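You operate a simulated robot arm through the tools that you are given. There is no shell and no other tool.

You run a simulated robot arm. Do the job below in one go: nothing can be reset, and whatever is moved stays where it is left.

TASK
Grease the middle of the blue drum in the press with the short brush.
Fine: lid on the bench, grease from the yellow tin; then brush back, lid back on. Set down upright: short brush. A coat counts when it lies all over at full strength: go over it till it gets no stronger.

Only the result counts: the job must be done as asked and must still hold three seconds after the hand-in. Knocking over, shifting, dropping, spilling or breaking anything else fails it. A push-on lid holds only when it is set on centred and level and pressed home; a screw cap is set on level and turned clockwise until tight.

THE ROBOT
A 7-joint arm with a two-finger parallel gripper, fixed in place. Base frame: the origin is on the floor under the middle of its stand, x ahead of it, y to its left, z up; the work surface is at about z = 0.8. Readings come in m, rad, newtons and seconds.
It reaches about 1.372 m from its shoulder. Its first joint turns from -2.601 to 2.601 rad. Payload 3.43 kg.
Tool frame: the origin (TCP) lies between the finger pads and is the grasp point; the fingertips stand 0.03 m ahead of it; z points along the fingers, y is the line along which they close. Largest opening 0.094 m; finger width 0.028, thickness 0.01; the body of the gripper, 0.05 by 0.096 m, starts 0.055 m behind the TCP.
Orientation is that of the tool frame in the base frame, as a unit quaternion [w, x, y, z]. With the fingers straight down and closing along the base's y, the tool's x points along the base's -x, its y along +y and its z along -z.

THE INTERFACE
- The arm moves only by the tool step_arm. Its argument "increments" is a list of rows, each an object (a shift or turn left out is 0, a gripper value left out holds the last) with "hand": the closure in counts, from 0 (fully open) to 255 (shut); "travel": the shift along the tool's x, y, z in mm, a list of three; "rot": the turn, a rotation vector about the tool's x, y, z in rad, a list of three. In form: [{"hand": hand, "travel": [tx, ty, tz], "rot": [rx, ry, rz]}, ...]. A call has 1 to 20 rows; each row shifts and turns the commanded pose from where the row before left it, along the tool's axes as they then stand. Rows are played at 5 a second. More than 0.05 m and 0.15 rad between two rows, or a gripper value outside its range, and nothing of the call is played. Where a pose cannot be reached the arm comes as near as it can. A force on the tool above 40 N (or 10 N above the force at the start of the call, whichever is more), or a blocked arm, ends the call early, and 0.2 s more pass. The fingers move at their own pace (about 0.045 m/s each) and stop on an object; they squeeze with about 36 N. The grip force told is the motor's: it shows also when the fingers shut on nothing. Time passes only in rows, and 0.2 s behind the last, so rows that do not move let the fingers close. The reply holds the time, the measured pose of the TCP, the force on the tool along the base axes, the opening and the grip force, in the units named above and with some noise, with the torque about the TCP (base axes, N m) and any sound that the robot's microphone picked up, and new pictures: "pictures" is both (left out), scene, wrist or none.
- Cameras (640 x 400 px; columns grow to the right, rows downward): "scene" is fixed at [0.2204, 0.6503, 1.4049]; the picture's right is [0.04, -1.00, 0.00], its down [-0.77, -0.03, -0.64] and it looks along [0.64, 0.02, -0.77] (base axes); focal length 323 px, centre (320, 200). "wrist" rides on the gripper at [0.076, 0.014, -0.103] in the tool frame; the picture's right is [-0.18, 0.98, 0.00], its down [-0.75, -0.14, -0.64] and it looks along [-0.63, -0.12, 0.77] (tool axes); focal length 243 px, centre (320, 200).
- pixel_to_xyz(camera, pixels): for up to 12 pixels [column, row] of the newest picture of that camera ("zoom" is the newest enlarged one), the place [x, y, z] in the base frame of the surface seen there, good to about 0.002 m. It takes no simulated time.
- close_up(camera, box): a new picture of the part [left, top, right, bottom] of that camera's present view, enlarged. It takes no simulated time.
- job_done(): hands the job in; it is judged then, once.

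Open the gripper and draw the arm clear of the work before you hand the job in, unless the task says otherwise.

The tools are called as name(argument=value, ...) on one line, values as JSON. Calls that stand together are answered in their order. step_arm: Moves the arm, as the interface text tells. Its arguments: {"type":"object","properties":{"increments":{"type":"array"},"pictures":{"type":"string","enum":["both","scene","wrist","none"]}},"required":["increments"]} The other tools are called the same way: pixel_to_xyz (camera, pixels) gives the place of the surface under pixels of a picture; close_up (camera, box) takes an enlarged picture of a part of a camera's view; job_done () hands the job in.

At the start:

```text
t: 0.0
tool_pos: [0.5951, 0.4475, 1.0844]
tool_rot: [0.0, 0.0, 1.0, 0.0]
ft_force: [0.2, -0.5, -0.9]
ft_torque: [-0.01, -0.03, -0.01]
finger_gap: 0.0937
gripper_force: 0.1
```

scene: 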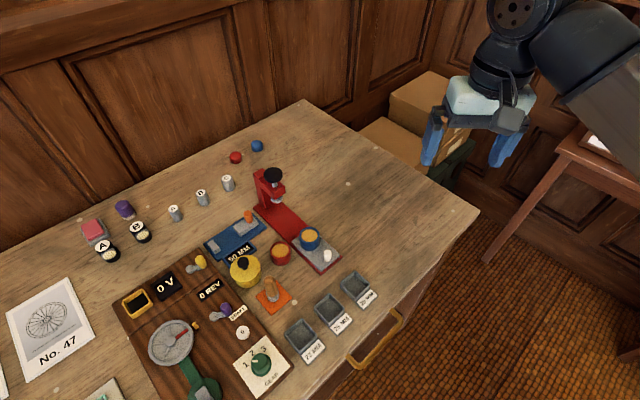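
wrist: 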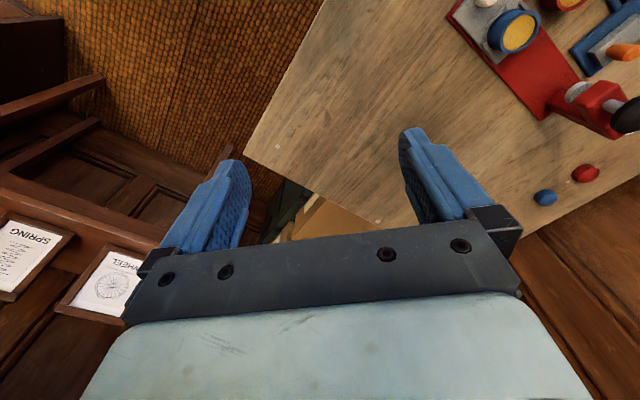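

The scene shows a bench with a red press (about 290,215), a blue drum (310,238), a yellow tin (245,270) and other things. I take enlarged views to identify them.

close_up(camera="scene", box=[190, 150, 390, 275])

close_up(camera="scene", box=[190, 220, 390, 345])

close_up(camera="scene", box=[80, 240, 320, 400])

close_up(camera="scene", box=[60, 140, 270, 275])

```text
3.20 times, centred on (290, 212) of scene
```

zoom: 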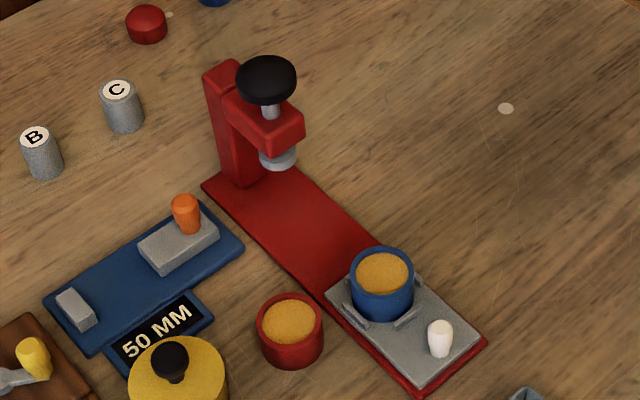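

```text
3.20 times, centred on (290, 282) of scene
```

zoom: 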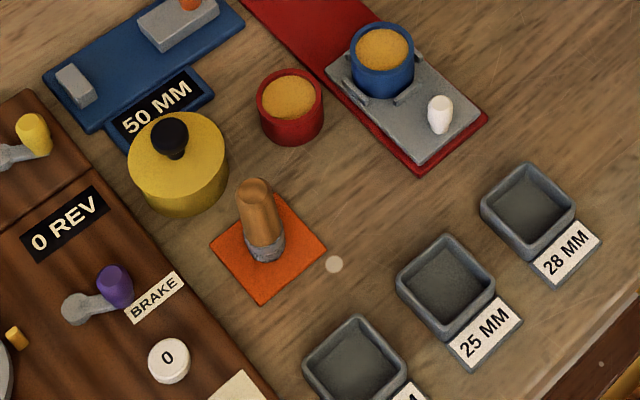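

```text
2.50 times, centred on (200, 320) of scene
```

zoom: 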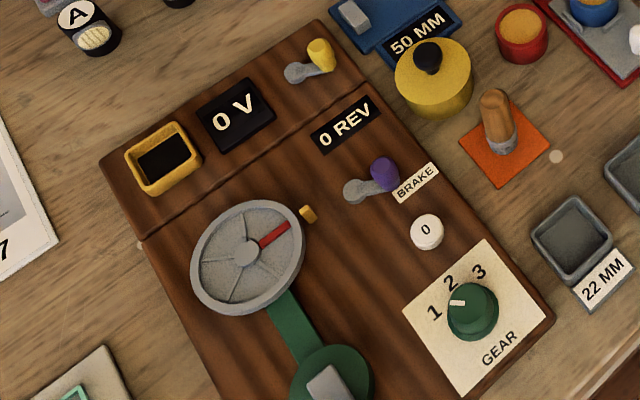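

```text
2.96 times, centred on (165, 208) of scene
```

zoom: 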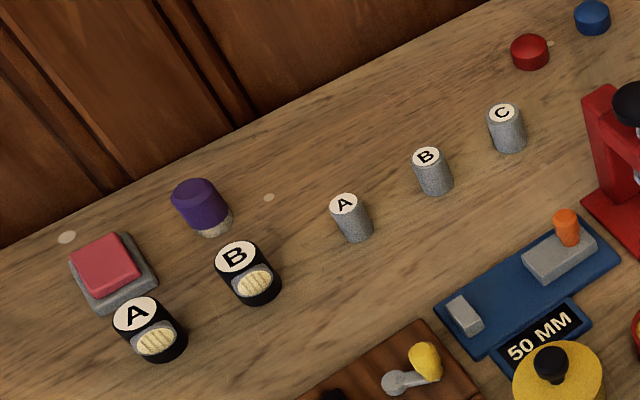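

The yellow tin with a black-knobbed lid is at (245,270), the brush stands on the orange mat at (270,293), and the blue drum sits on the press's slide at (310,238). I measure places.

pixel_to_xyz(camera="scene", pixels=[[310, 235], [303, 232], [317, 236], [310, 243], [310, 228], [310, 250], [327, 256], [244, 262], [234, 268], [256, 270], [240, 275], [245, 284]])

pixel_to_xyz(camera="scene", pixels=[[269, 280], [269, 285], [271, 292], [272, 300], [262, 304], [288, 295], [281, 250], [281, 264], [230, 282], [255, 285], [272, 174], [300, 240]])

close_up(camera="scene", box=[225, 250, 305, 320])

close_up(camera="scene", box=[280, 215, 350, 280])

```text
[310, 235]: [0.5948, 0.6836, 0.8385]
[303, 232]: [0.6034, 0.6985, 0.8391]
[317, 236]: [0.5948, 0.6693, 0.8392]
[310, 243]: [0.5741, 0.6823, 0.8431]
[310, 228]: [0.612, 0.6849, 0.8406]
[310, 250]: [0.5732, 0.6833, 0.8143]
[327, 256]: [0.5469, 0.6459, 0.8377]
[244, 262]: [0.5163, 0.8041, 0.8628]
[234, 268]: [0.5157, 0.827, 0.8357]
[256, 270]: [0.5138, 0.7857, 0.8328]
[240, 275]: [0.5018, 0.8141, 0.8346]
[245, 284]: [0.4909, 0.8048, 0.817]
```

```text
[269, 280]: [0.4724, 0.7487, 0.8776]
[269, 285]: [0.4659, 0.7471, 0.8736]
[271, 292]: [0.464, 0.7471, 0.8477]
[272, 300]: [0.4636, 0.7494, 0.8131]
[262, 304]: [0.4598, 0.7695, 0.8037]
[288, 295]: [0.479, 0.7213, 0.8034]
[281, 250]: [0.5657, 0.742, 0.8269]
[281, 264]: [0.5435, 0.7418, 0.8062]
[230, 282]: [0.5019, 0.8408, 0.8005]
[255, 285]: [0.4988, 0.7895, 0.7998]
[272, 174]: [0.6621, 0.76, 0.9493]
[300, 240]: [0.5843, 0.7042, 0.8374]
```

```text
5.71 times, centred on (265, 285) of scene
```

zoom: 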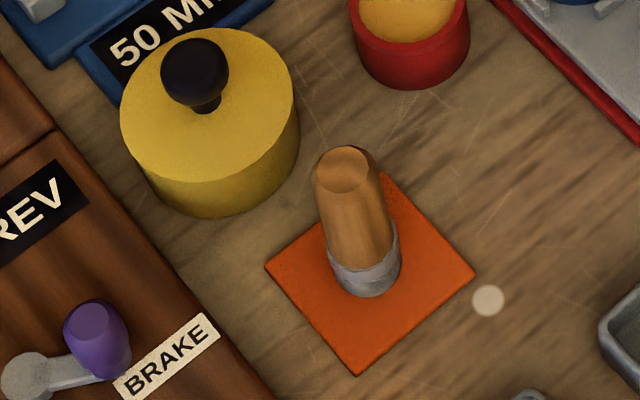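

```text
6.15 times, centred on (315, 248) of scene
```

zoom: 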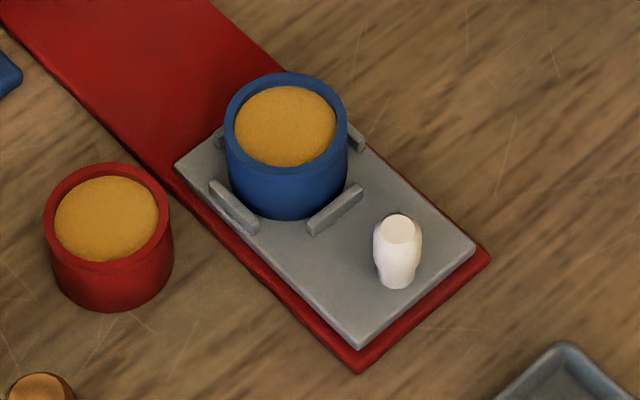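

The blue drum is a blue cup with a yellow core recessed at z≈0.8385, centred near (0.594,0.683); the lid knob is near (0.516,0.804,0.863) and the brush handle near (0.466,0.748). I move at height to look with the wrist camera.

step_arm(increments=[{"hand": 0, "travel": [21.7, 38.9, 0]}, {"travel": [21.7, 38.9, 0]}, {"travel": [21.7, 38.9, 0]}, {"travel": [21.7, 38.9, 0]}, {"travel": [21.7, 38.9, 0]}, {"travel": [21.7, 38.9, 0]}, {"travel": [21.7, 38.9, 0]}, {"travel": [21.7, 38.9, 0]}, {"travel": [21.7, 38.9, 0]}, {}])

```text
t: 2.2
tool_pos: [0.3996, 0.7974, 1.0824]
tool_rot: [0.0, 0.0, 1.0, 0.0]
ft_force: [0.7, 0.0, 0.8]
ft_torque: [-0.03, 0.0, -0.03]
finger_gap: 0.0942
gripper_force: 0.1
```

scene: 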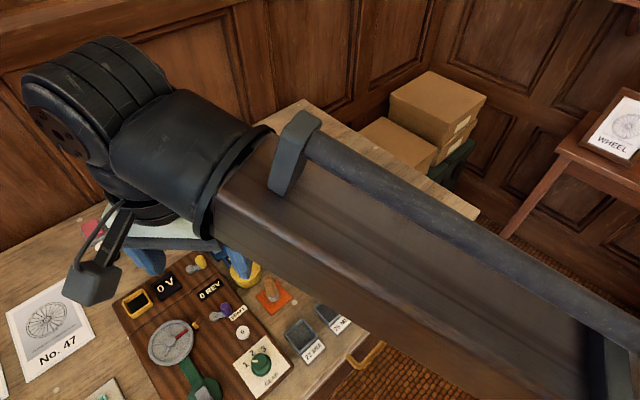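
wrist: 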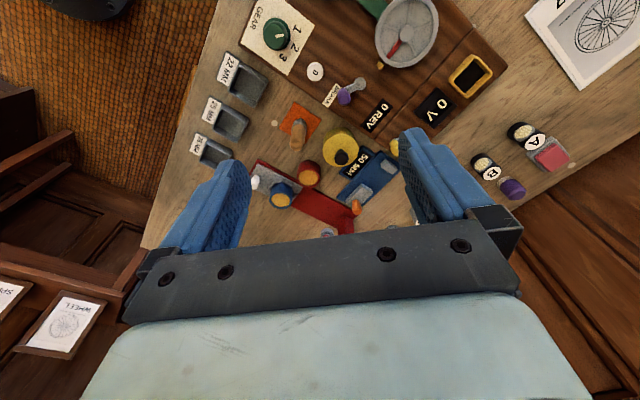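

The wrist view shows the tin (342,150), brush (299,125), blue drum (282,195). I look closer at these from here.

close_up(camera="wrist", box=[230, 90, 390, 210])

close_up(camera="wrist", box=[200, 0, 640, 240])

pixel_to_xyz(camera="wrist", pixels=[[342, 150], [340, 158], [342, 132], [324, 150], [358, 150], [342, 166], [299, 125], [299, 135], [299, 145], [282, 196], [283, 188], [309, 172]])

```text
3.33 times, centred on (310, 150) of wrist
```

zoom: 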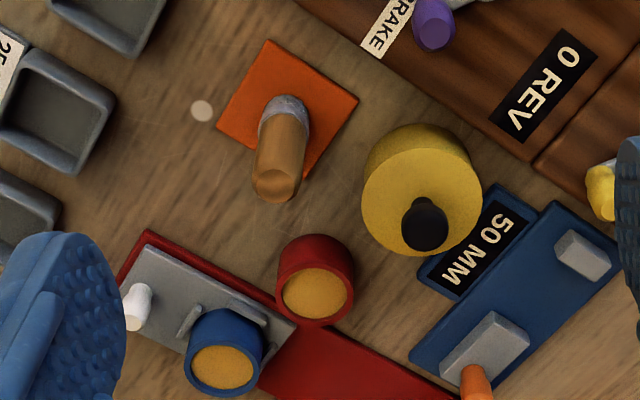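

```text
1.45 times, centred on (420, 120) of wrist
```

zoom: 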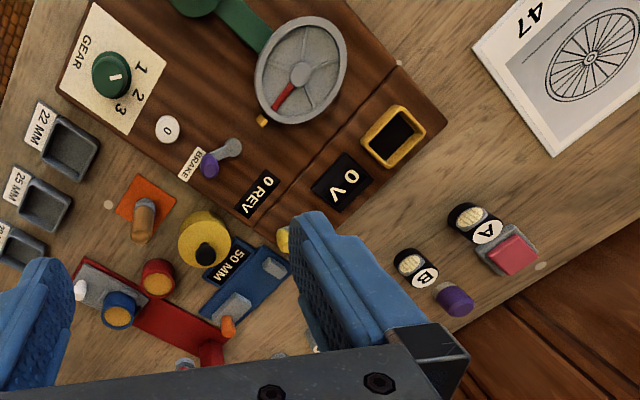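

```text
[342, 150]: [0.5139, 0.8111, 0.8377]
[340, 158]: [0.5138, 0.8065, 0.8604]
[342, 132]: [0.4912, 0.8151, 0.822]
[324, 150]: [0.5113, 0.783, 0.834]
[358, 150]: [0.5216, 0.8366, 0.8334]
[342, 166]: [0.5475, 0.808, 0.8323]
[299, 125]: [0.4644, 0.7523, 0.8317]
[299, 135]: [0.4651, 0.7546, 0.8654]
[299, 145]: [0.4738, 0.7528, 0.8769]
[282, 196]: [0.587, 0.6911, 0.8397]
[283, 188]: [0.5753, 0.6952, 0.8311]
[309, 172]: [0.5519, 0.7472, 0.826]
```

I zoom in on the tin to find the lid's circle and knob centre.

close_up(camera="wrist", box=[315, 125, 371, 160])

```text
11.43 times, centred on (343, 142) of wrist
```

zoom: 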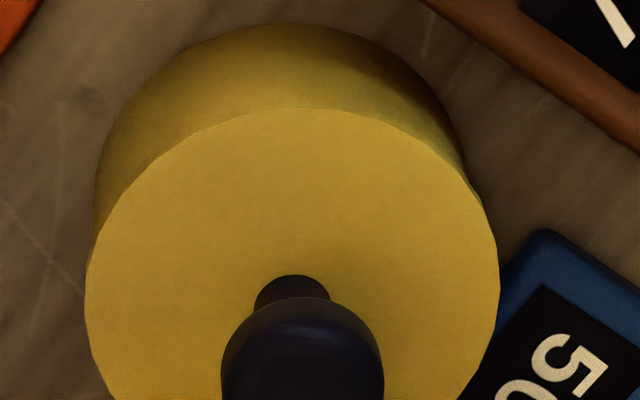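

pixel_to_xyz(camera="zoom", pixels=[[292, 113], [95, 300], [492, 300], [160, 160], [430, 160], [292, 130], [292, 285], [300, 320], [300, 380], [230, 360], [375, 360], [290, 70]])

close_up(camera="wrist", box=[305, 140, 377, 185])

```text
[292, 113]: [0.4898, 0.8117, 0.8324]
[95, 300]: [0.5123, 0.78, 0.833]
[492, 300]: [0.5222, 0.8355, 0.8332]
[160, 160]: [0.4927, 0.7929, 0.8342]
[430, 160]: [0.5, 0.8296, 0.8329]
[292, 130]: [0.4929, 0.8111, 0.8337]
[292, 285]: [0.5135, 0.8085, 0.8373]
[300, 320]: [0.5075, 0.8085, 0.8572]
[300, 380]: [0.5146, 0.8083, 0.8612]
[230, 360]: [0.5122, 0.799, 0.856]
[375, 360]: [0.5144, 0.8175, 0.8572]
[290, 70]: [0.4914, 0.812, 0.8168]
```

```text
8.89 times, centred on (341, 162) of wrist
```

zoom: 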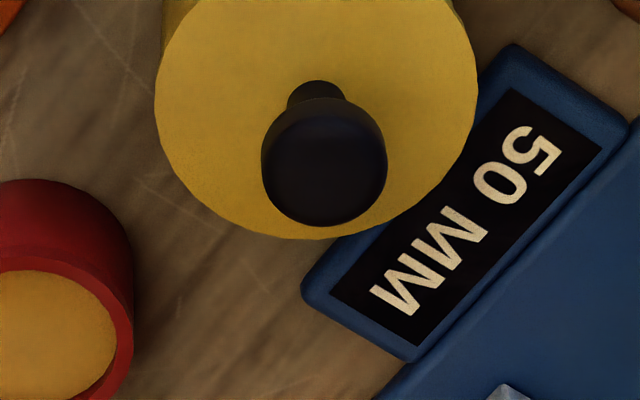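

The lid's circle fits centre ≈ (0.518, 0.808), radius ≈ 0.0285. I sample the knob's top and the far rim in the new zoom.

pixel_to_xyz(camera="zoom", pixels=[[325, 130], [325, 165], [325, 200], [325, 215], [290, 165], [360, 165], [320, 232], [265, 165], [383, 165], [240, 220], [400, 215]])

```text
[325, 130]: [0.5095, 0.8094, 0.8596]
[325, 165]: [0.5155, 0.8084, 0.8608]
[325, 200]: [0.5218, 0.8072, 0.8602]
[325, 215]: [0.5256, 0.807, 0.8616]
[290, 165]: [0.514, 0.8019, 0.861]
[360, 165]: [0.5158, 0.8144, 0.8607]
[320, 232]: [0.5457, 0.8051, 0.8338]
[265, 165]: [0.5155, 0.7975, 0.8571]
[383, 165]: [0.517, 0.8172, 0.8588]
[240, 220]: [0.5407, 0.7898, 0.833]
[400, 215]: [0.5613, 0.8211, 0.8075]
```

The knob is flat-topped at z≈0.861, centre (0.518, 0.8075), about 19 mm wide. I move above it with the fingers partly closed.

step_arm(increments=[{"hand": 119, "travel": [-23.6, 2, 30]}, {"travel": [-23.6, 2, 36]}, {"travel": [-23.6, 2, 36]}, {"travel": [-23.6, 2, 36]}, {"travel": [-23.6, 2, 36]}, {}, {}])

```text
t: 3.8
tool_pos: [0.5178, 0.8078, 0.909]
tool_rot: [0.0, 0.0, 1.0, 0.0]
ft_force: [0.0, -0.2, 0.0]
ft_torque: [0.01, 0.0, -0.01]
finger_gap: 0.05
gripper_force: 0.0
```

scene: 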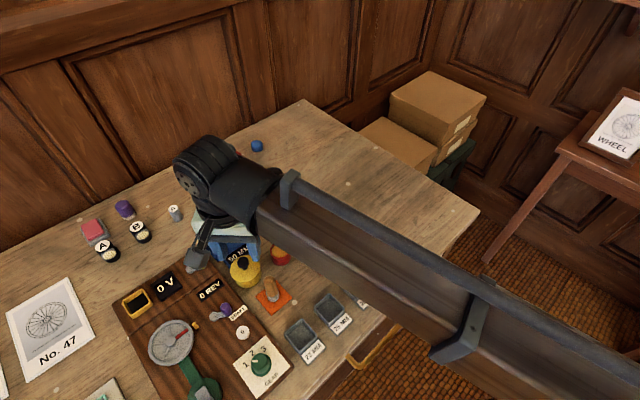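
wrist: 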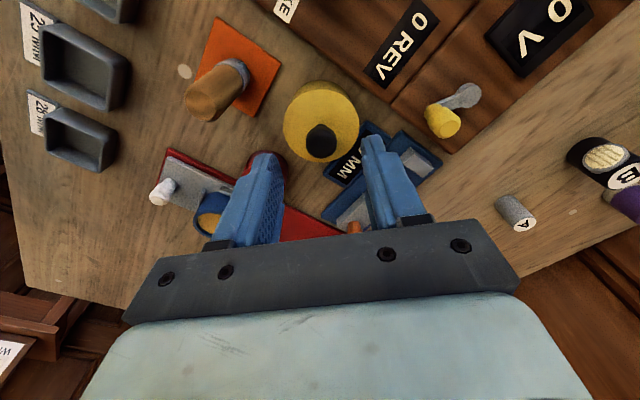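

The fingers straddle the knob at (321,142) in the wrist view. I recheck the knob's place before lowering.

pixel_to_xyz(camera="wrist", pixels=[[321, 145], [308, 142], [335, 142], [321, 133], [321, 157], [285, 120], [358, 120], [320, 83], [268, 160], [373, 142]])

close_up(camera="wrist", box=[180, 30, 400, 170])

```text
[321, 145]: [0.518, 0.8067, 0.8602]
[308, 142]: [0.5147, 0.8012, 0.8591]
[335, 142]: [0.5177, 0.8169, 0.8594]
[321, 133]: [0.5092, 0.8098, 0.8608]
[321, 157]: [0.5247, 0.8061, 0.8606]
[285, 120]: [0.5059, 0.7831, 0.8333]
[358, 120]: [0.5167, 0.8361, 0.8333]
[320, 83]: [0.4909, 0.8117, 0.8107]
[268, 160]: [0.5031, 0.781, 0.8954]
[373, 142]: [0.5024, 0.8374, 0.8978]
```

```text
2.86 times, centred on (290, 100) of wrist
```

zoom: 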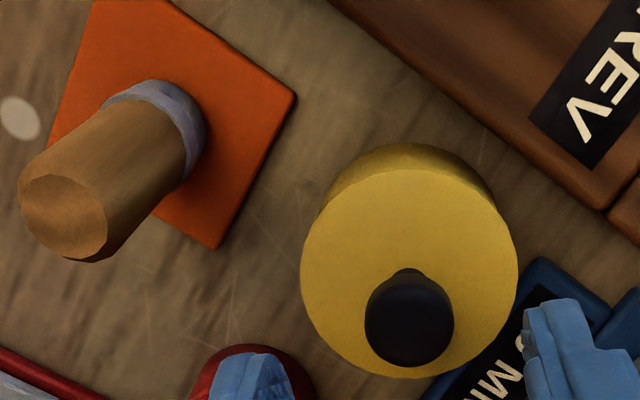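

The knob centre agrees with the tool at (0.518,0.808). I lower 41 mm so the tips stop about 5 mm above the lid, and close.

step_arm(increments=[{"travel": [0, 0, 14]}, {"travel": [0, 0, 14]}, {"travel": [0, 0, 13]}, {}, {"hand": 255}, {"hand": 255}, {"hand": 255}, {"hand": 255}], pictures="wrist")

```text
t: 5.6
tool_pos: [0.5192, 0.8082, 0.8722]
tool_rot: [0.0, 0.0, 1.0, 0.0]
ft_force: [0.2, 2.4, -0.5]
ft_torque: [0.03, 0.02, -0.02]
finger_gap: 0.0199
gripper_force: 35.4
heard: snap
```

wrist: 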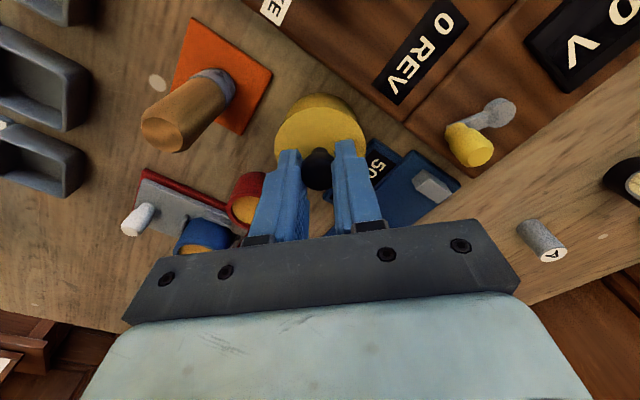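

A "snap" was heard and the gap reads 0.0199 m at 35 N, so the knob is held. I look closely at whether the lid has come loose.

close_up(camera="wrist", box=[250, 70, 390, 200])

close_up(camera="scene", box=[200, 225, 300, 310])

```text
3.08 times, centred on (320, 135) of wrist
```

zoom: 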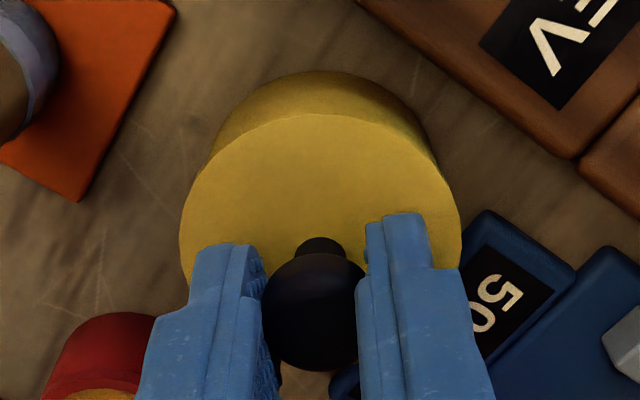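

```text
4.71 times, centred on (250, 268) of scene
```

zoom: 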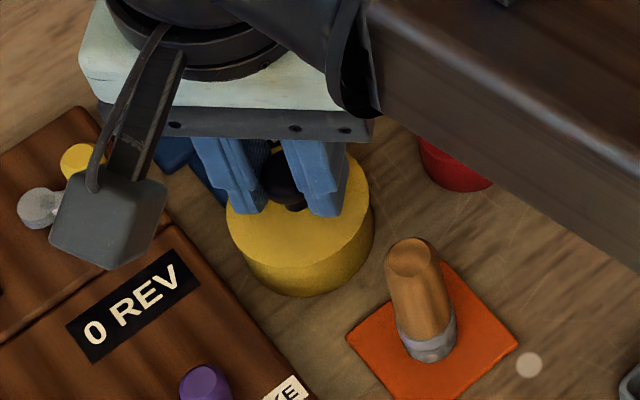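

The lid still looks seated. I lift gently in small steps and watch the force and opening.

step_arm(increments=[{"travel": [0, 0, -3]}, {"travel": [0, 0, -3]}, {"travel": [0, 0, -3]}, {}], pictures="both")

```text
t: 6.6
tool_pos: [0.5189, 0.8075, 0.8791]
tool_rot: [0.0, 0.0, 1.0, 0.0]
ft_force: [-0.2, 0.0, 0.6]
ft_torque: [0.03, 0.01, -0.01]
finger_gap: 0.02
gripper_force: 36.1
```

scene: 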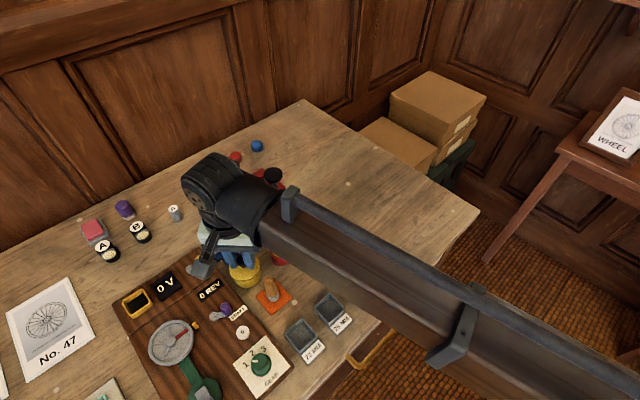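
wrist: 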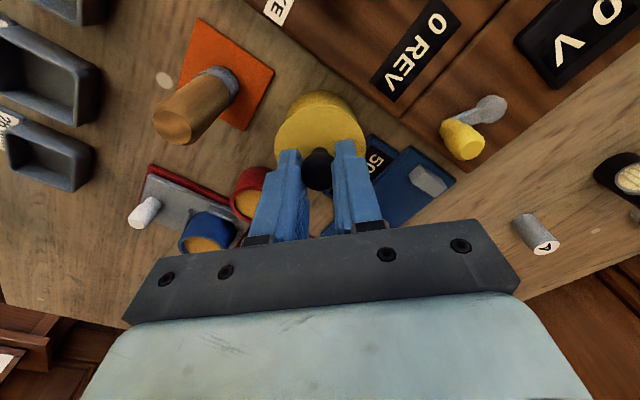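

The pose has risen about 8 mm with almost no load. I check the seam of the lid and tin up close to see whether only the lid rises.

close_up(camera="scene", box=[215, 245, 285, 310])

close_up(camera="wrist", box=[260, 80, 380, 160])

```text
6.15 times, centred on (250, 278) of scene
```

zoom: 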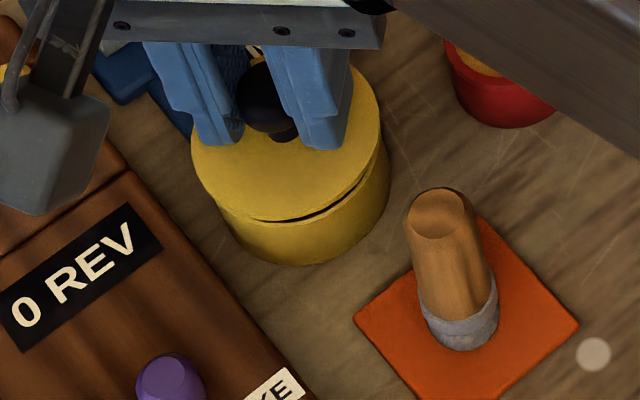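

```text
5.00 times, centred on (320, 120) of wrist
```

zoom: 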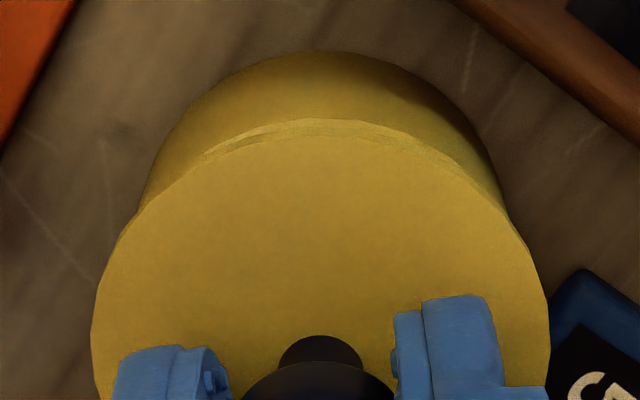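

The lid is separating from the tin (dark seam at zoom (310,215)), tin staying down. I lift it further and look for tilt.

step_arm(increments=[{"travel": [0, 0, -5]}, {"travel": [0, 0, -10]}, {"travel": [0, 0, -20]}, {"travel": [0, 0, -25]}, {"travel": [0, 0, -25]}, {}], pictures="both")

close_up(camera="wrist", box=[230, 60, 410, 180])

close_up(camera="scene", box=[200, 220, 300, 310])

```text
t: 8.0
tool_pos: [0.5193, 0.8073, 0.9635]
tool_rot: [-0.001, 0.0, 1.0, -0.001]
ft_force: [0.2, 0.6, -0.2]
ft_torque: [0.02, 0.0, 0.01]
finger_gap: 0.0
gripper_force: 33.0
```

scene: 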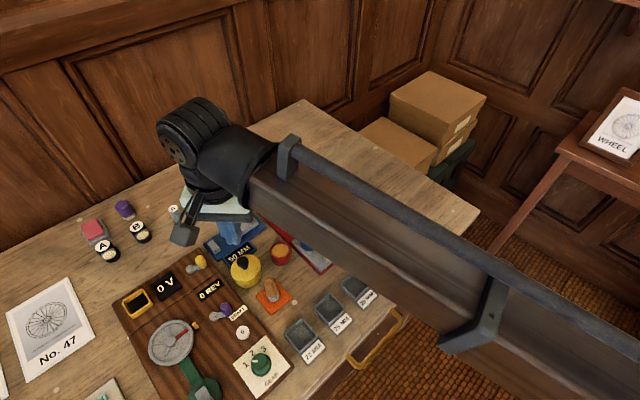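
wrist: 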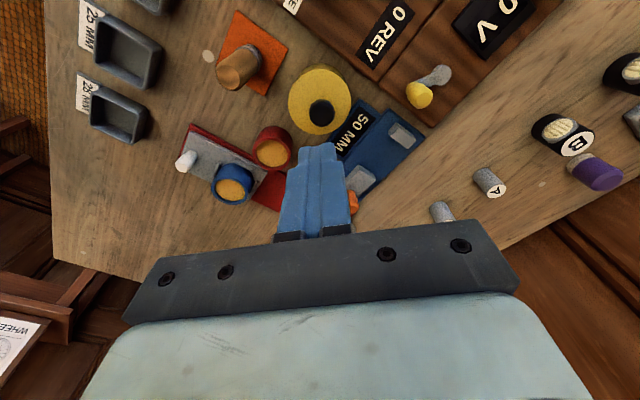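

```text
3.33 times, centred on (320, 120) of wrist
```

zoom: 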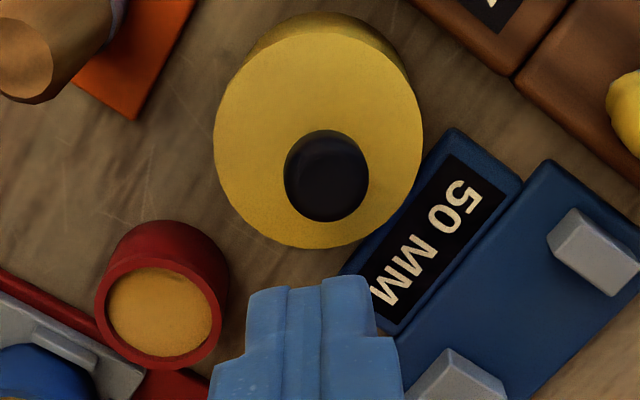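

```text
4.44 times, centred on (250, 265) of scene
```

zoom: 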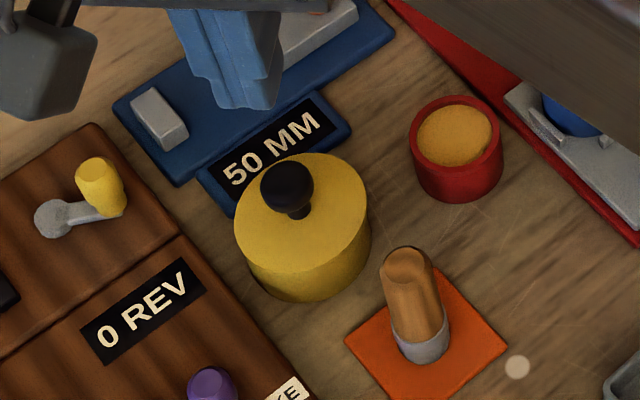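

The knob slipped out of the fingers and the lid lies back on the tin. I check whether it is level and where it is now.

pixel_to_xyz(camera="wrist", pixels=[[320, 70], [292, 100], [347, 100], [318, 131], [300, 120], [340, 120], [320, 115], [310, 115], [331, 115], [320, 102], [320, 125], [320, 85]])

close_up(camera="scene", box=[225, 245, 270, 295])

```text
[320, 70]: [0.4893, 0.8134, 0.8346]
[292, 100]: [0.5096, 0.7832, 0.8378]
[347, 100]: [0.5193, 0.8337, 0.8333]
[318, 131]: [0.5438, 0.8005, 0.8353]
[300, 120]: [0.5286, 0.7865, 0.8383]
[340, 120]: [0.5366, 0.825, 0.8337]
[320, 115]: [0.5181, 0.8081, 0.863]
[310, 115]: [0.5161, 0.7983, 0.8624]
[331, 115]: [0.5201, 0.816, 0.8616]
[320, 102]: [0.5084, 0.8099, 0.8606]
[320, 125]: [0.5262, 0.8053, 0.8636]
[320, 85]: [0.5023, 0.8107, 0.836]
```

```text
8.00 times, centred on (248, 270) of scene
```

zoom: 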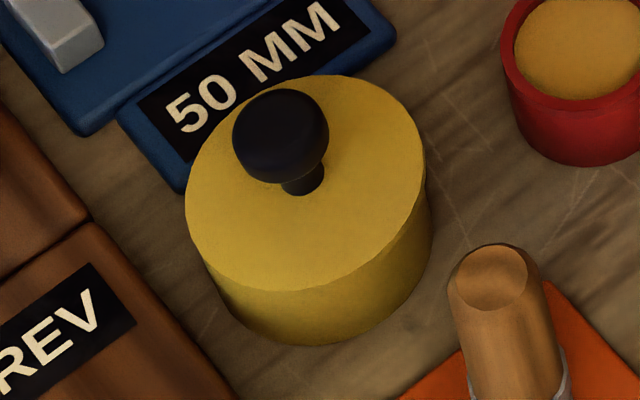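

The lid sits nearly level (about 4 mm high on the -y side) with the knob centre at (0.518,0.807). I reopen and go down a little lower than before, watching for contact.

step_arm(increments=[{"hand": 130}, {"hand": 130}, {"travel": [0, 0, 30]}, {"travel": [0, 0, 30]}, {"travel": [0, 0, 20]}, {"travel": [0, 0, 10]}, {"travel": [0, 0, 4]}, {"travel": [0, 0, 3]}, {}], pictures="wrist")

close_up(camera="wrist", box=[230, 80, 410, 200])

close_up(camera="scene", box=[215, 245, 285, 310])

```text
t: 10.0
tool_pos: [0.5177, 0.8083, 0.8671]
tool_rot: [0.0, 0.0, 1.0, 0.0]
ft_force: [-0.6, -0.9, 9.9]
ft_torque: [-0.25, 0.06, -0.03]
finger_gap: 0.0472
gripper_force: 0.5
```

wrist: 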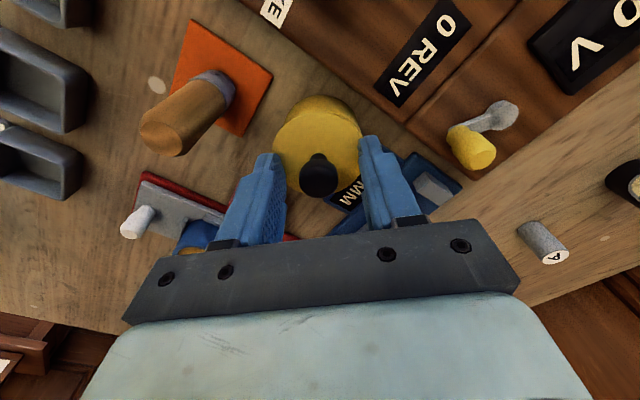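

```text
3.33 times, centred on (320, 140) of wrist
```

zoom: 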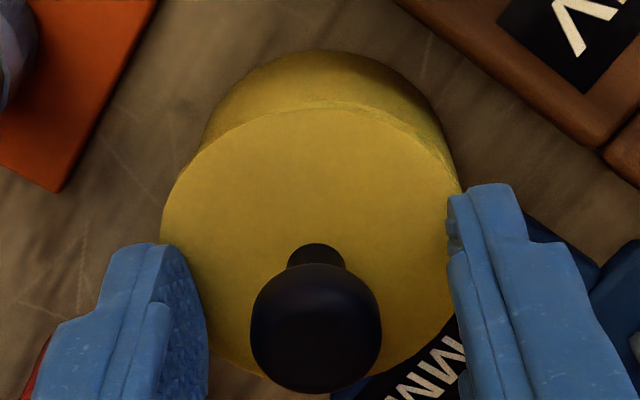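

```text
6.15 times, centred on (250, 278) of scene
```

zoom: 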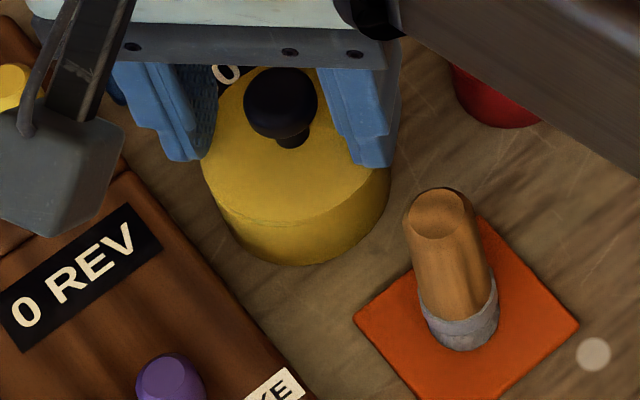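

Fz≈9.9 N shows the -y fingertip touching the lid's raised side. I back up 1 mm, close, then lift slowly.

step_arm(increments=[{"travel": [0, 0, -1]}, {"hand": 255}, {"hand": 255}, {"hand": 255}, {"hand": 255}], pictures="wrist")

close_up(camera="wrist", box=[230, 80, 410, 200])

close_up(camera="scene", box=[215, 245, 285, 310])

```text
t: 11.2
tool_pos: [0.517, 0.8074, 0.867]
tool_rot: [-0.001, 0.0, 1.0, 0.0]
ft_force: [1.1, 0.6, -0.5]
ft_torque: [0.02, -0.01, 0.02]
finger_gap: 0.0203
gripper_force: 36.6
```

wrist: 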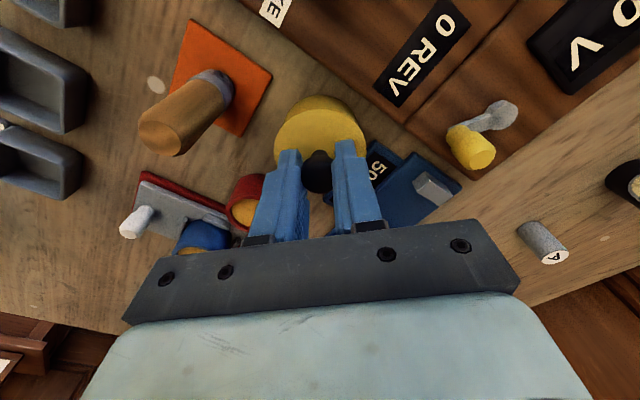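

```text
3.33 times, centred on (320, 140) of wrist
```

zoom: 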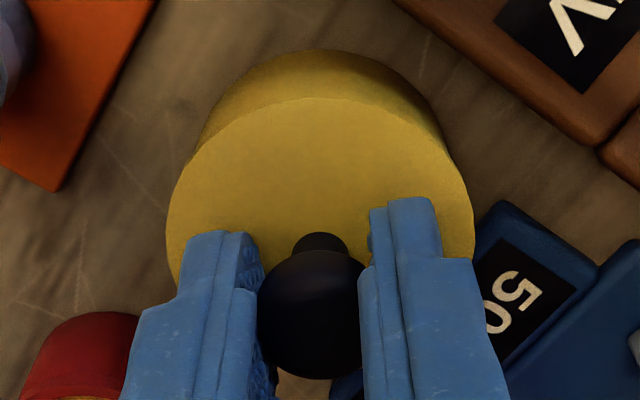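

```text
6.15 times, centred on (250, 278) of scene
```

zoom: 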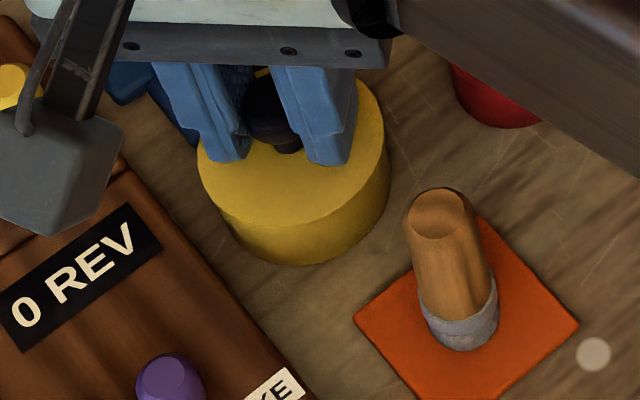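

Gap 0.0203 m, held. I lift slowly at 2 mm a row.

step_arm(increments=[{"travel": [0, 0, -1]}, {"travel": [0, 0, -2]}, {"travel": [0, 0, -2]}, {"travel": [0, 0, -2]}, {"travel": [0, 0, -2]}, {"travel": [0, 0, -2]}, {"travel": [0, 0, -2]}, {"travel": [0, 0, -2]}, {}], pictures="wrist")

close_up(camera="wrist", box=[230, 80, 410, 200])

close_up(camera="scene", box=[215, 245, 285, 310])

```text
t: 13.2
tool_pos: [0.518, 0.8081, 0.8835]
tool_rot: [0.001, 0.0, 1.0, 0.0]
ft_force: [-0.1, 0.7, -0.4]
ft_torque: [0.0, -0.01, 0.0]
finger_gap: 0.02
gripper_force: 36.1
```

wrist: 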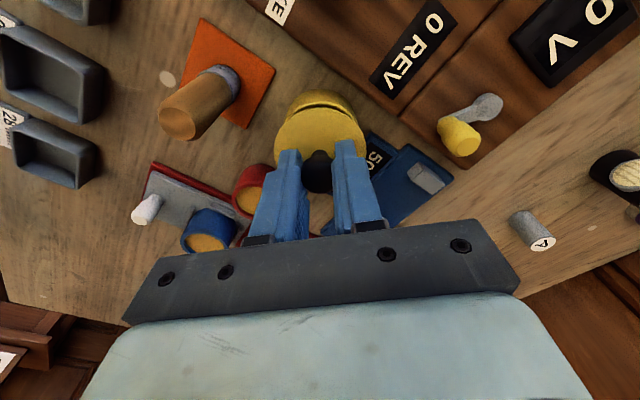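

```text
3.33 times, centred on (320, 140) of wrist
```

zoom: 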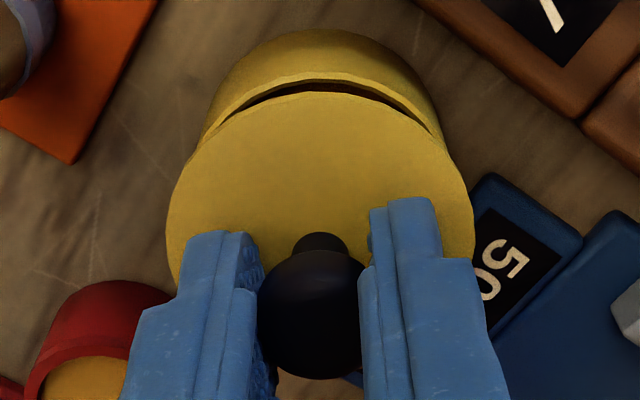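

```text
6.15 times, centred on (250, 278) of scene
```

zoom: 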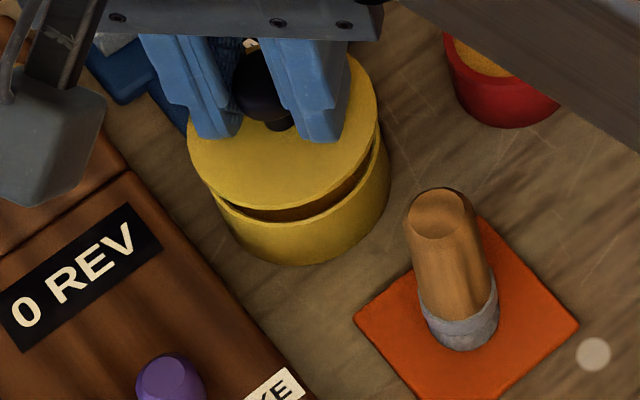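

The lid is clear of the tin (brown grease opening visible at zoom (330,195)), held level. I continue lifting gently.

step_arm(increments=[{"travel": [0, 0, -4]}, {"travel": [0, 0, -6]}, {"travel": [0, 0, -8]}, {"travel": [0, 0, -8]}, {"travel": [0, 0, -8]}, {"travel": [0, 0, -8]}, {"travel": [0, 0, -8]}, {"travel": [0, 0, -8]}, {"travel": [0, 0, -8]}, {"travel": [0, 0, -6]}, {"travel": [0, 0, -4]}, {}], pictures="both")

close_up(camera="wrist", box=[230, 80, 410, 200])

close_up(camera="scene", box=[190, 195, 310, 310])

```text
t: 15.8
tool_pos: [0.5171, 0.8078, 0.9589]
tool_rot: [0.0, 0.0, 1.0, 0.0]
ft_force: [0.3, -0.1, 0.0]
ft_torque: [-0.01, 0.04, -0.02]
finger_gap: 0.0199
gripper_force: 36.8
```

scene: 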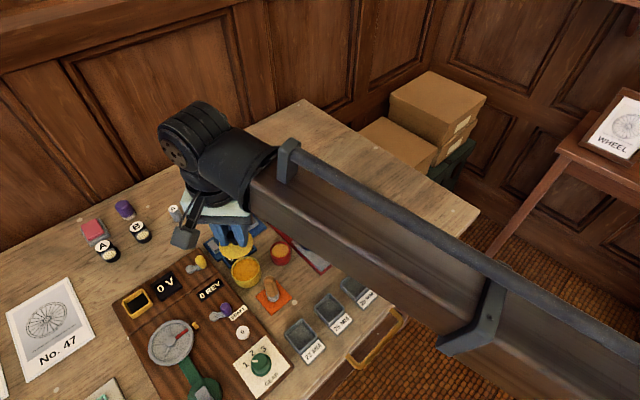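
wrist: 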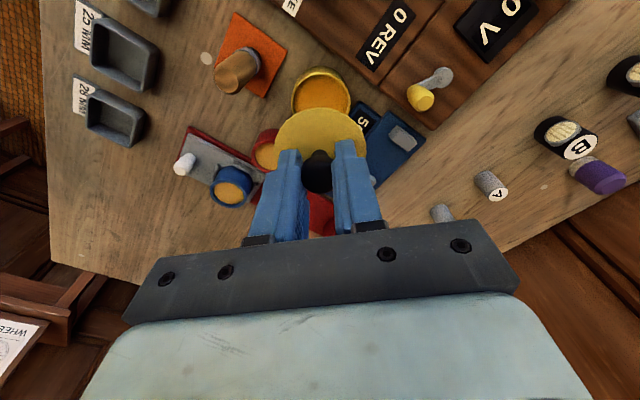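

```text
3.33 times, centred on (320, 140) of wrist
```

zoom: 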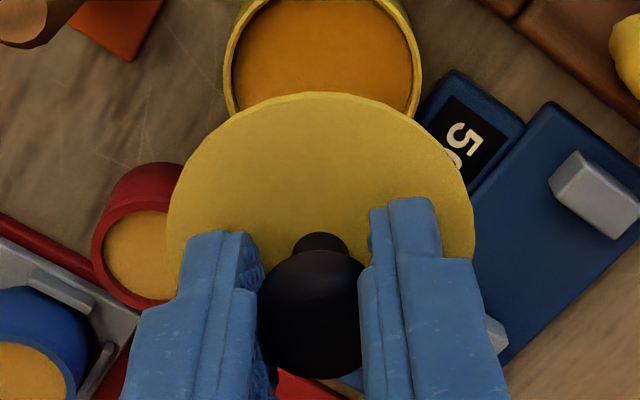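

```text
3.48 times, centred on (250, 252) of scene
```

zoom: 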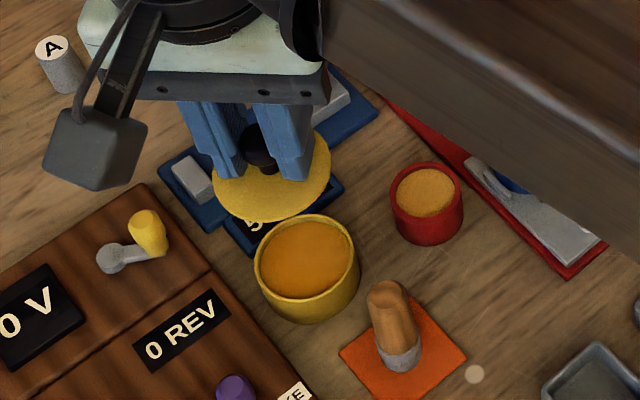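

The lid is off and the grease shows at wrist (320,95). I measure the tin's rim and grease level before carrying the lid away.

pixel_to_xyz(camera="wrist", pixels=[[320, 95], [320, 80], [305, 95], [338, 95], [292, 95], [349, 95], [321, 68], [320, 73], [240, 60], [236, 72], [248, 50], [232, 186]])

```text
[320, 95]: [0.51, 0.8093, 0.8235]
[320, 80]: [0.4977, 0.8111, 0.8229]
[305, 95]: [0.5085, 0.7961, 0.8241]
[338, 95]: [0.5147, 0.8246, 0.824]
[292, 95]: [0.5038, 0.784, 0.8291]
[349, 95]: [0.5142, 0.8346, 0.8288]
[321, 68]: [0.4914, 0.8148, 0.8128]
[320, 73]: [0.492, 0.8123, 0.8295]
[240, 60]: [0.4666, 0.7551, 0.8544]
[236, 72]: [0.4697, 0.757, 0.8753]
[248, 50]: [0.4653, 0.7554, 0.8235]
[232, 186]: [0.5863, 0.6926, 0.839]
```

Grease surface z≈0.8235, rim ≈0.829. I now carry the lid at height to the clear bench area to the right of the press, around (0.66, 0.56).

step_arm(increments=[{"travel": [-3.3, -5.8, 0]}, {"travel": [-5.8, -10.1, 0]}, {"travel": [-8.26, -14.4, 0]}, {"travel": [-8.26, -14.4, 0]}, {"travel": [-8.26, -14.4, 0]}, {"travel": [-8.26, -14.4, 0]}, {"travel": [-8.26, -14.4, 0]}, {"travel": [-8.26, -14.4, 0]}, {"travel": [-8.26, -14.4, 0]}, {"travel": [-8.26, -14.4, 0]}, {"travel": [-8.26, -14.4, 0]}, {"travel": [-8.26, -14.4, 0]}, {"travel": [-8.26, -14.4, 0]}, {"travel": [-8.26, -14.4, 0]}, {"travel": [-8.26, -14.4, 0]}, {"travel": [-8.26, -14.4, 0]}, {"travel": [-8.26, -14.4, 0]}, {"travel": [-5.8, -10.1, 0]}, {"travel": [-3.3, -5.8, 0]}, {}], pictures="both")

```text
t: 20.0
tool_pos: [0.661, 0.5596, 0.9578]
tool_rot: [0.0, 0.0, 1.0, 0.0]
ft_force: [0.1, -0.2, -0.6]
ft_torque: [0.01, 0.03, 0.01]
finger_gap: 0.0204
gripper_force: 36.2
```

scene: 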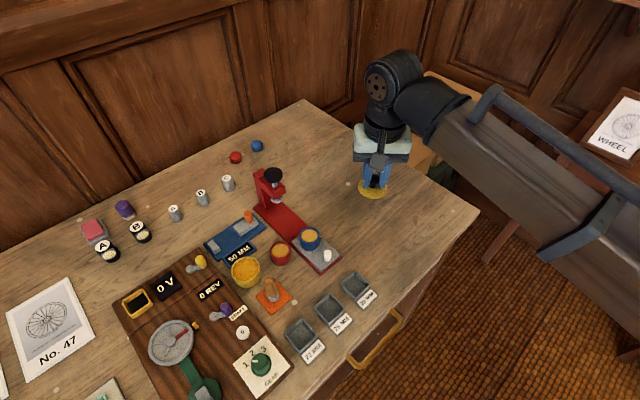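
wrist: 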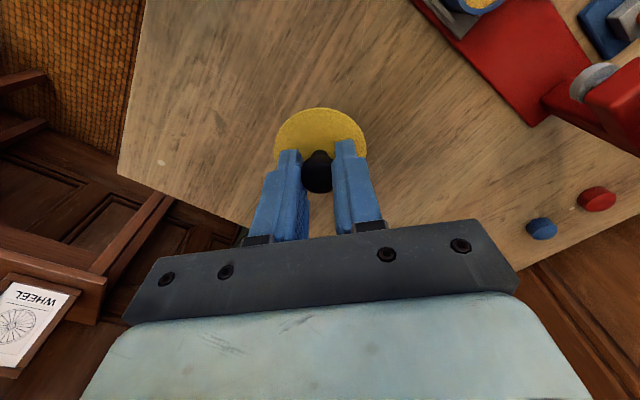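

The lid hangs above empty bench (wrist (320,130)). I check the bench height under it and lower.

pixel_to_xyz(camera="wrist", pixels=[[240, 120], [400, 150], [320, 90], [320, 125], [150, 165], [320, 112]])

step_arm(increments=[{"travel": [0, 0, 6]}, {"travel": [0, 0, 12]}, {"travel": [0, 0, 15]}, {"travel": [0, 0, 15]}, {"travel": [0, 0, 15]}, {"travel": [0, 0, 15]}, {"travel": [0, 0, 10]}, {"travel": [0, 0, 8]}, {"travel": [0, 0, 5]}, {"travel": [0, 0, 3]}, {}], pictures="both")

```text
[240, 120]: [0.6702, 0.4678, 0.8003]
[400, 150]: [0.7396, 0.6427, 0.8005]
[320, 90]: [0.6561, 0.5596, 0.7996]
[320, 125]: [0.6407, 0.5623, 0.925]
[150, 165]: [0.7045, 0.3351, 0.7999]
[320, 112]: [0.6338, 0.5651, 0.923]
```

```text
t: 22.4
tool_pos: [0.6613, 0.5595, 0.8536]
tool_rot: [0.0, 0.0, 1.0, -0.001]
ft_force: [-1.0, -0.4, -1.0]
ft_torque: [0.0, -0.02, 0.0]
finger_gap: 0.0199
gripper_force: 36.4
```

scene: 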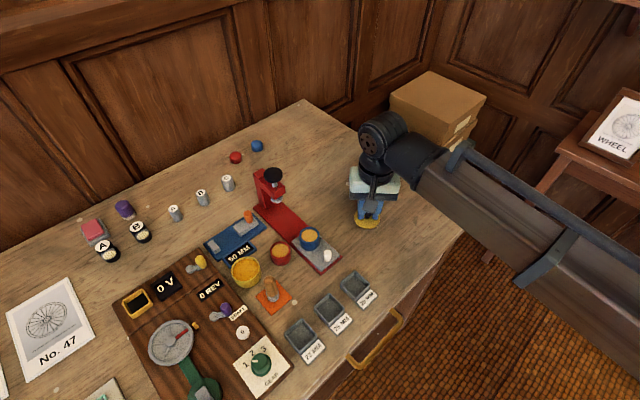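
wrist: 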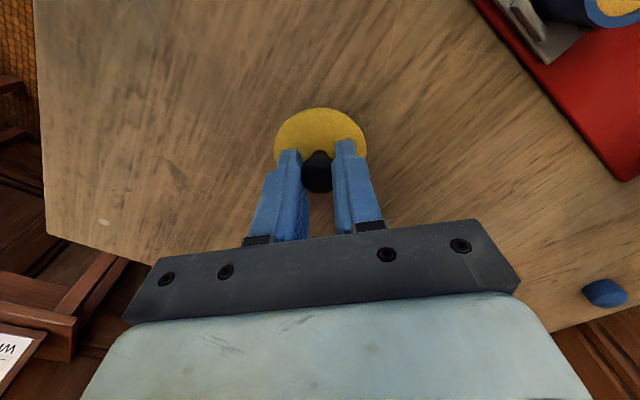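

The lid is about 10-15 mm above the bench. I lower in 1.5 mm steps feeling for contact.

step_arm(increments=[{"travel": [0, 0, 2]}, {"travel": [0, 0, 2]}, {"travel": [0, 0, 1]}, {}], pictures="none")

close_up(camera="scene", box=[335, 190, 405, 240])

```text
t: 23.4
tool_pos: [0.661, 0.559, 0.8485]
tool_rot: [0.0, 0.0, 1.0, 0.0]
ft_force: [-0.6, -0.8, -0.7]
ft_torque: [-0.01, 0.0, -0.01]
finger_gap: 0.0201
gripper_force: 35.9
```

```text
8.00 times, centred on (370, 215) of scene
```

zoom: 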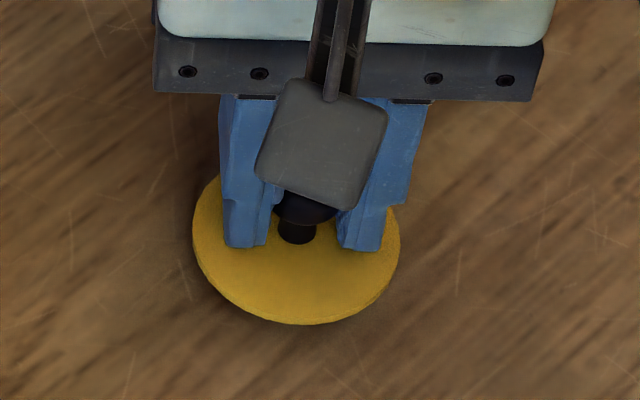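

No contact yet at z≈0.8485. I go on down in small steps.

step_arm(increments=[{"travel": [0, 0, 1.5]}, {"travel": [0, 0, 1.5]}, {}], pictures="none")

step_arm(increments=[{"travel": [0, 0, 1]}, {"travel": [0, 0, 1]}, {}], pictures="none")

step_arm(increments=[{"travel": [0, 0, 1]}, {"travel": [0, 0, 1]}, {}], pictures="none")

```text
t: 24.2
tool_pos: [0.6606, 0.5607, 0.8464]
tool_rot: [0.0, 0.0, 1.0, 0.0]
ft_force: [-0.3, 0.7, -1.7]
ft_torque: [-0.03, 0.02, 0.01]
finger_gap: 0.02
gripper_force: 36.0
```

```text
t: 25.0
tool_pos: [0.6608, 0.5589, 0.8446]
tool_rot: [0.0, -0.001, 1.0, 0.0]
ft_force: [0.5, 0.5, -0.3]
ft_torque: [0.04, 0.0, 0.02]
finger_gap: 0.0202
gripper_force: 36.2
```

```text
t: 25.8
tool_pos: [0.66, 0.5595, 0.8427]
tool_rot: [-0.001, 0.0, 1.0, 0.0]
ft_force: [-0.6, 0.1, 0.0]
ft_torque: [0.01, 0.03, 0.04]
finger_gap: 0.0198
gripper_force: 35.6
```

Still no contact at z≈0.8427 (lid top ≈0.808). I continue in 1 mm steps.

step_arm(increments=[{"travel": [0, 0, 1]}, {"travel": [0, 0, 1]}, {}], pictures="none")

close_up(camera="scene", box=[335, 190, 405, 240])

```text
t: 26.6
tool_pos: [0.6608, 0.5599, 0.8411]
tool_rot: [0.0, 0.0, 1.0, 0.001]
ft_force: [-0.7, 3.0, 10.8]
ft_torque: [0.06, 0.07, 0.02]
finger_gap: 0.02
gripper_force: 36.2
```

```text
8.00 times, centred on (370, 215) of scene
```

zoom: 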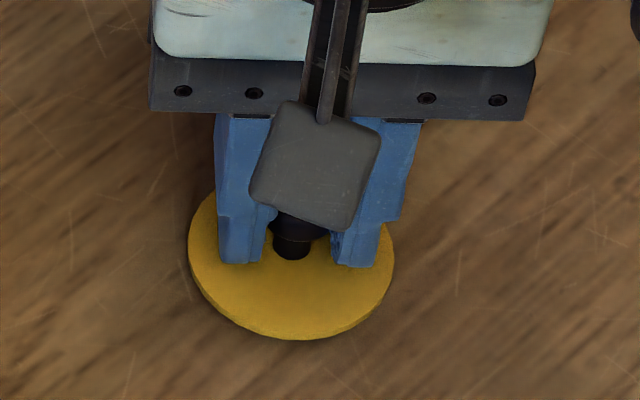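

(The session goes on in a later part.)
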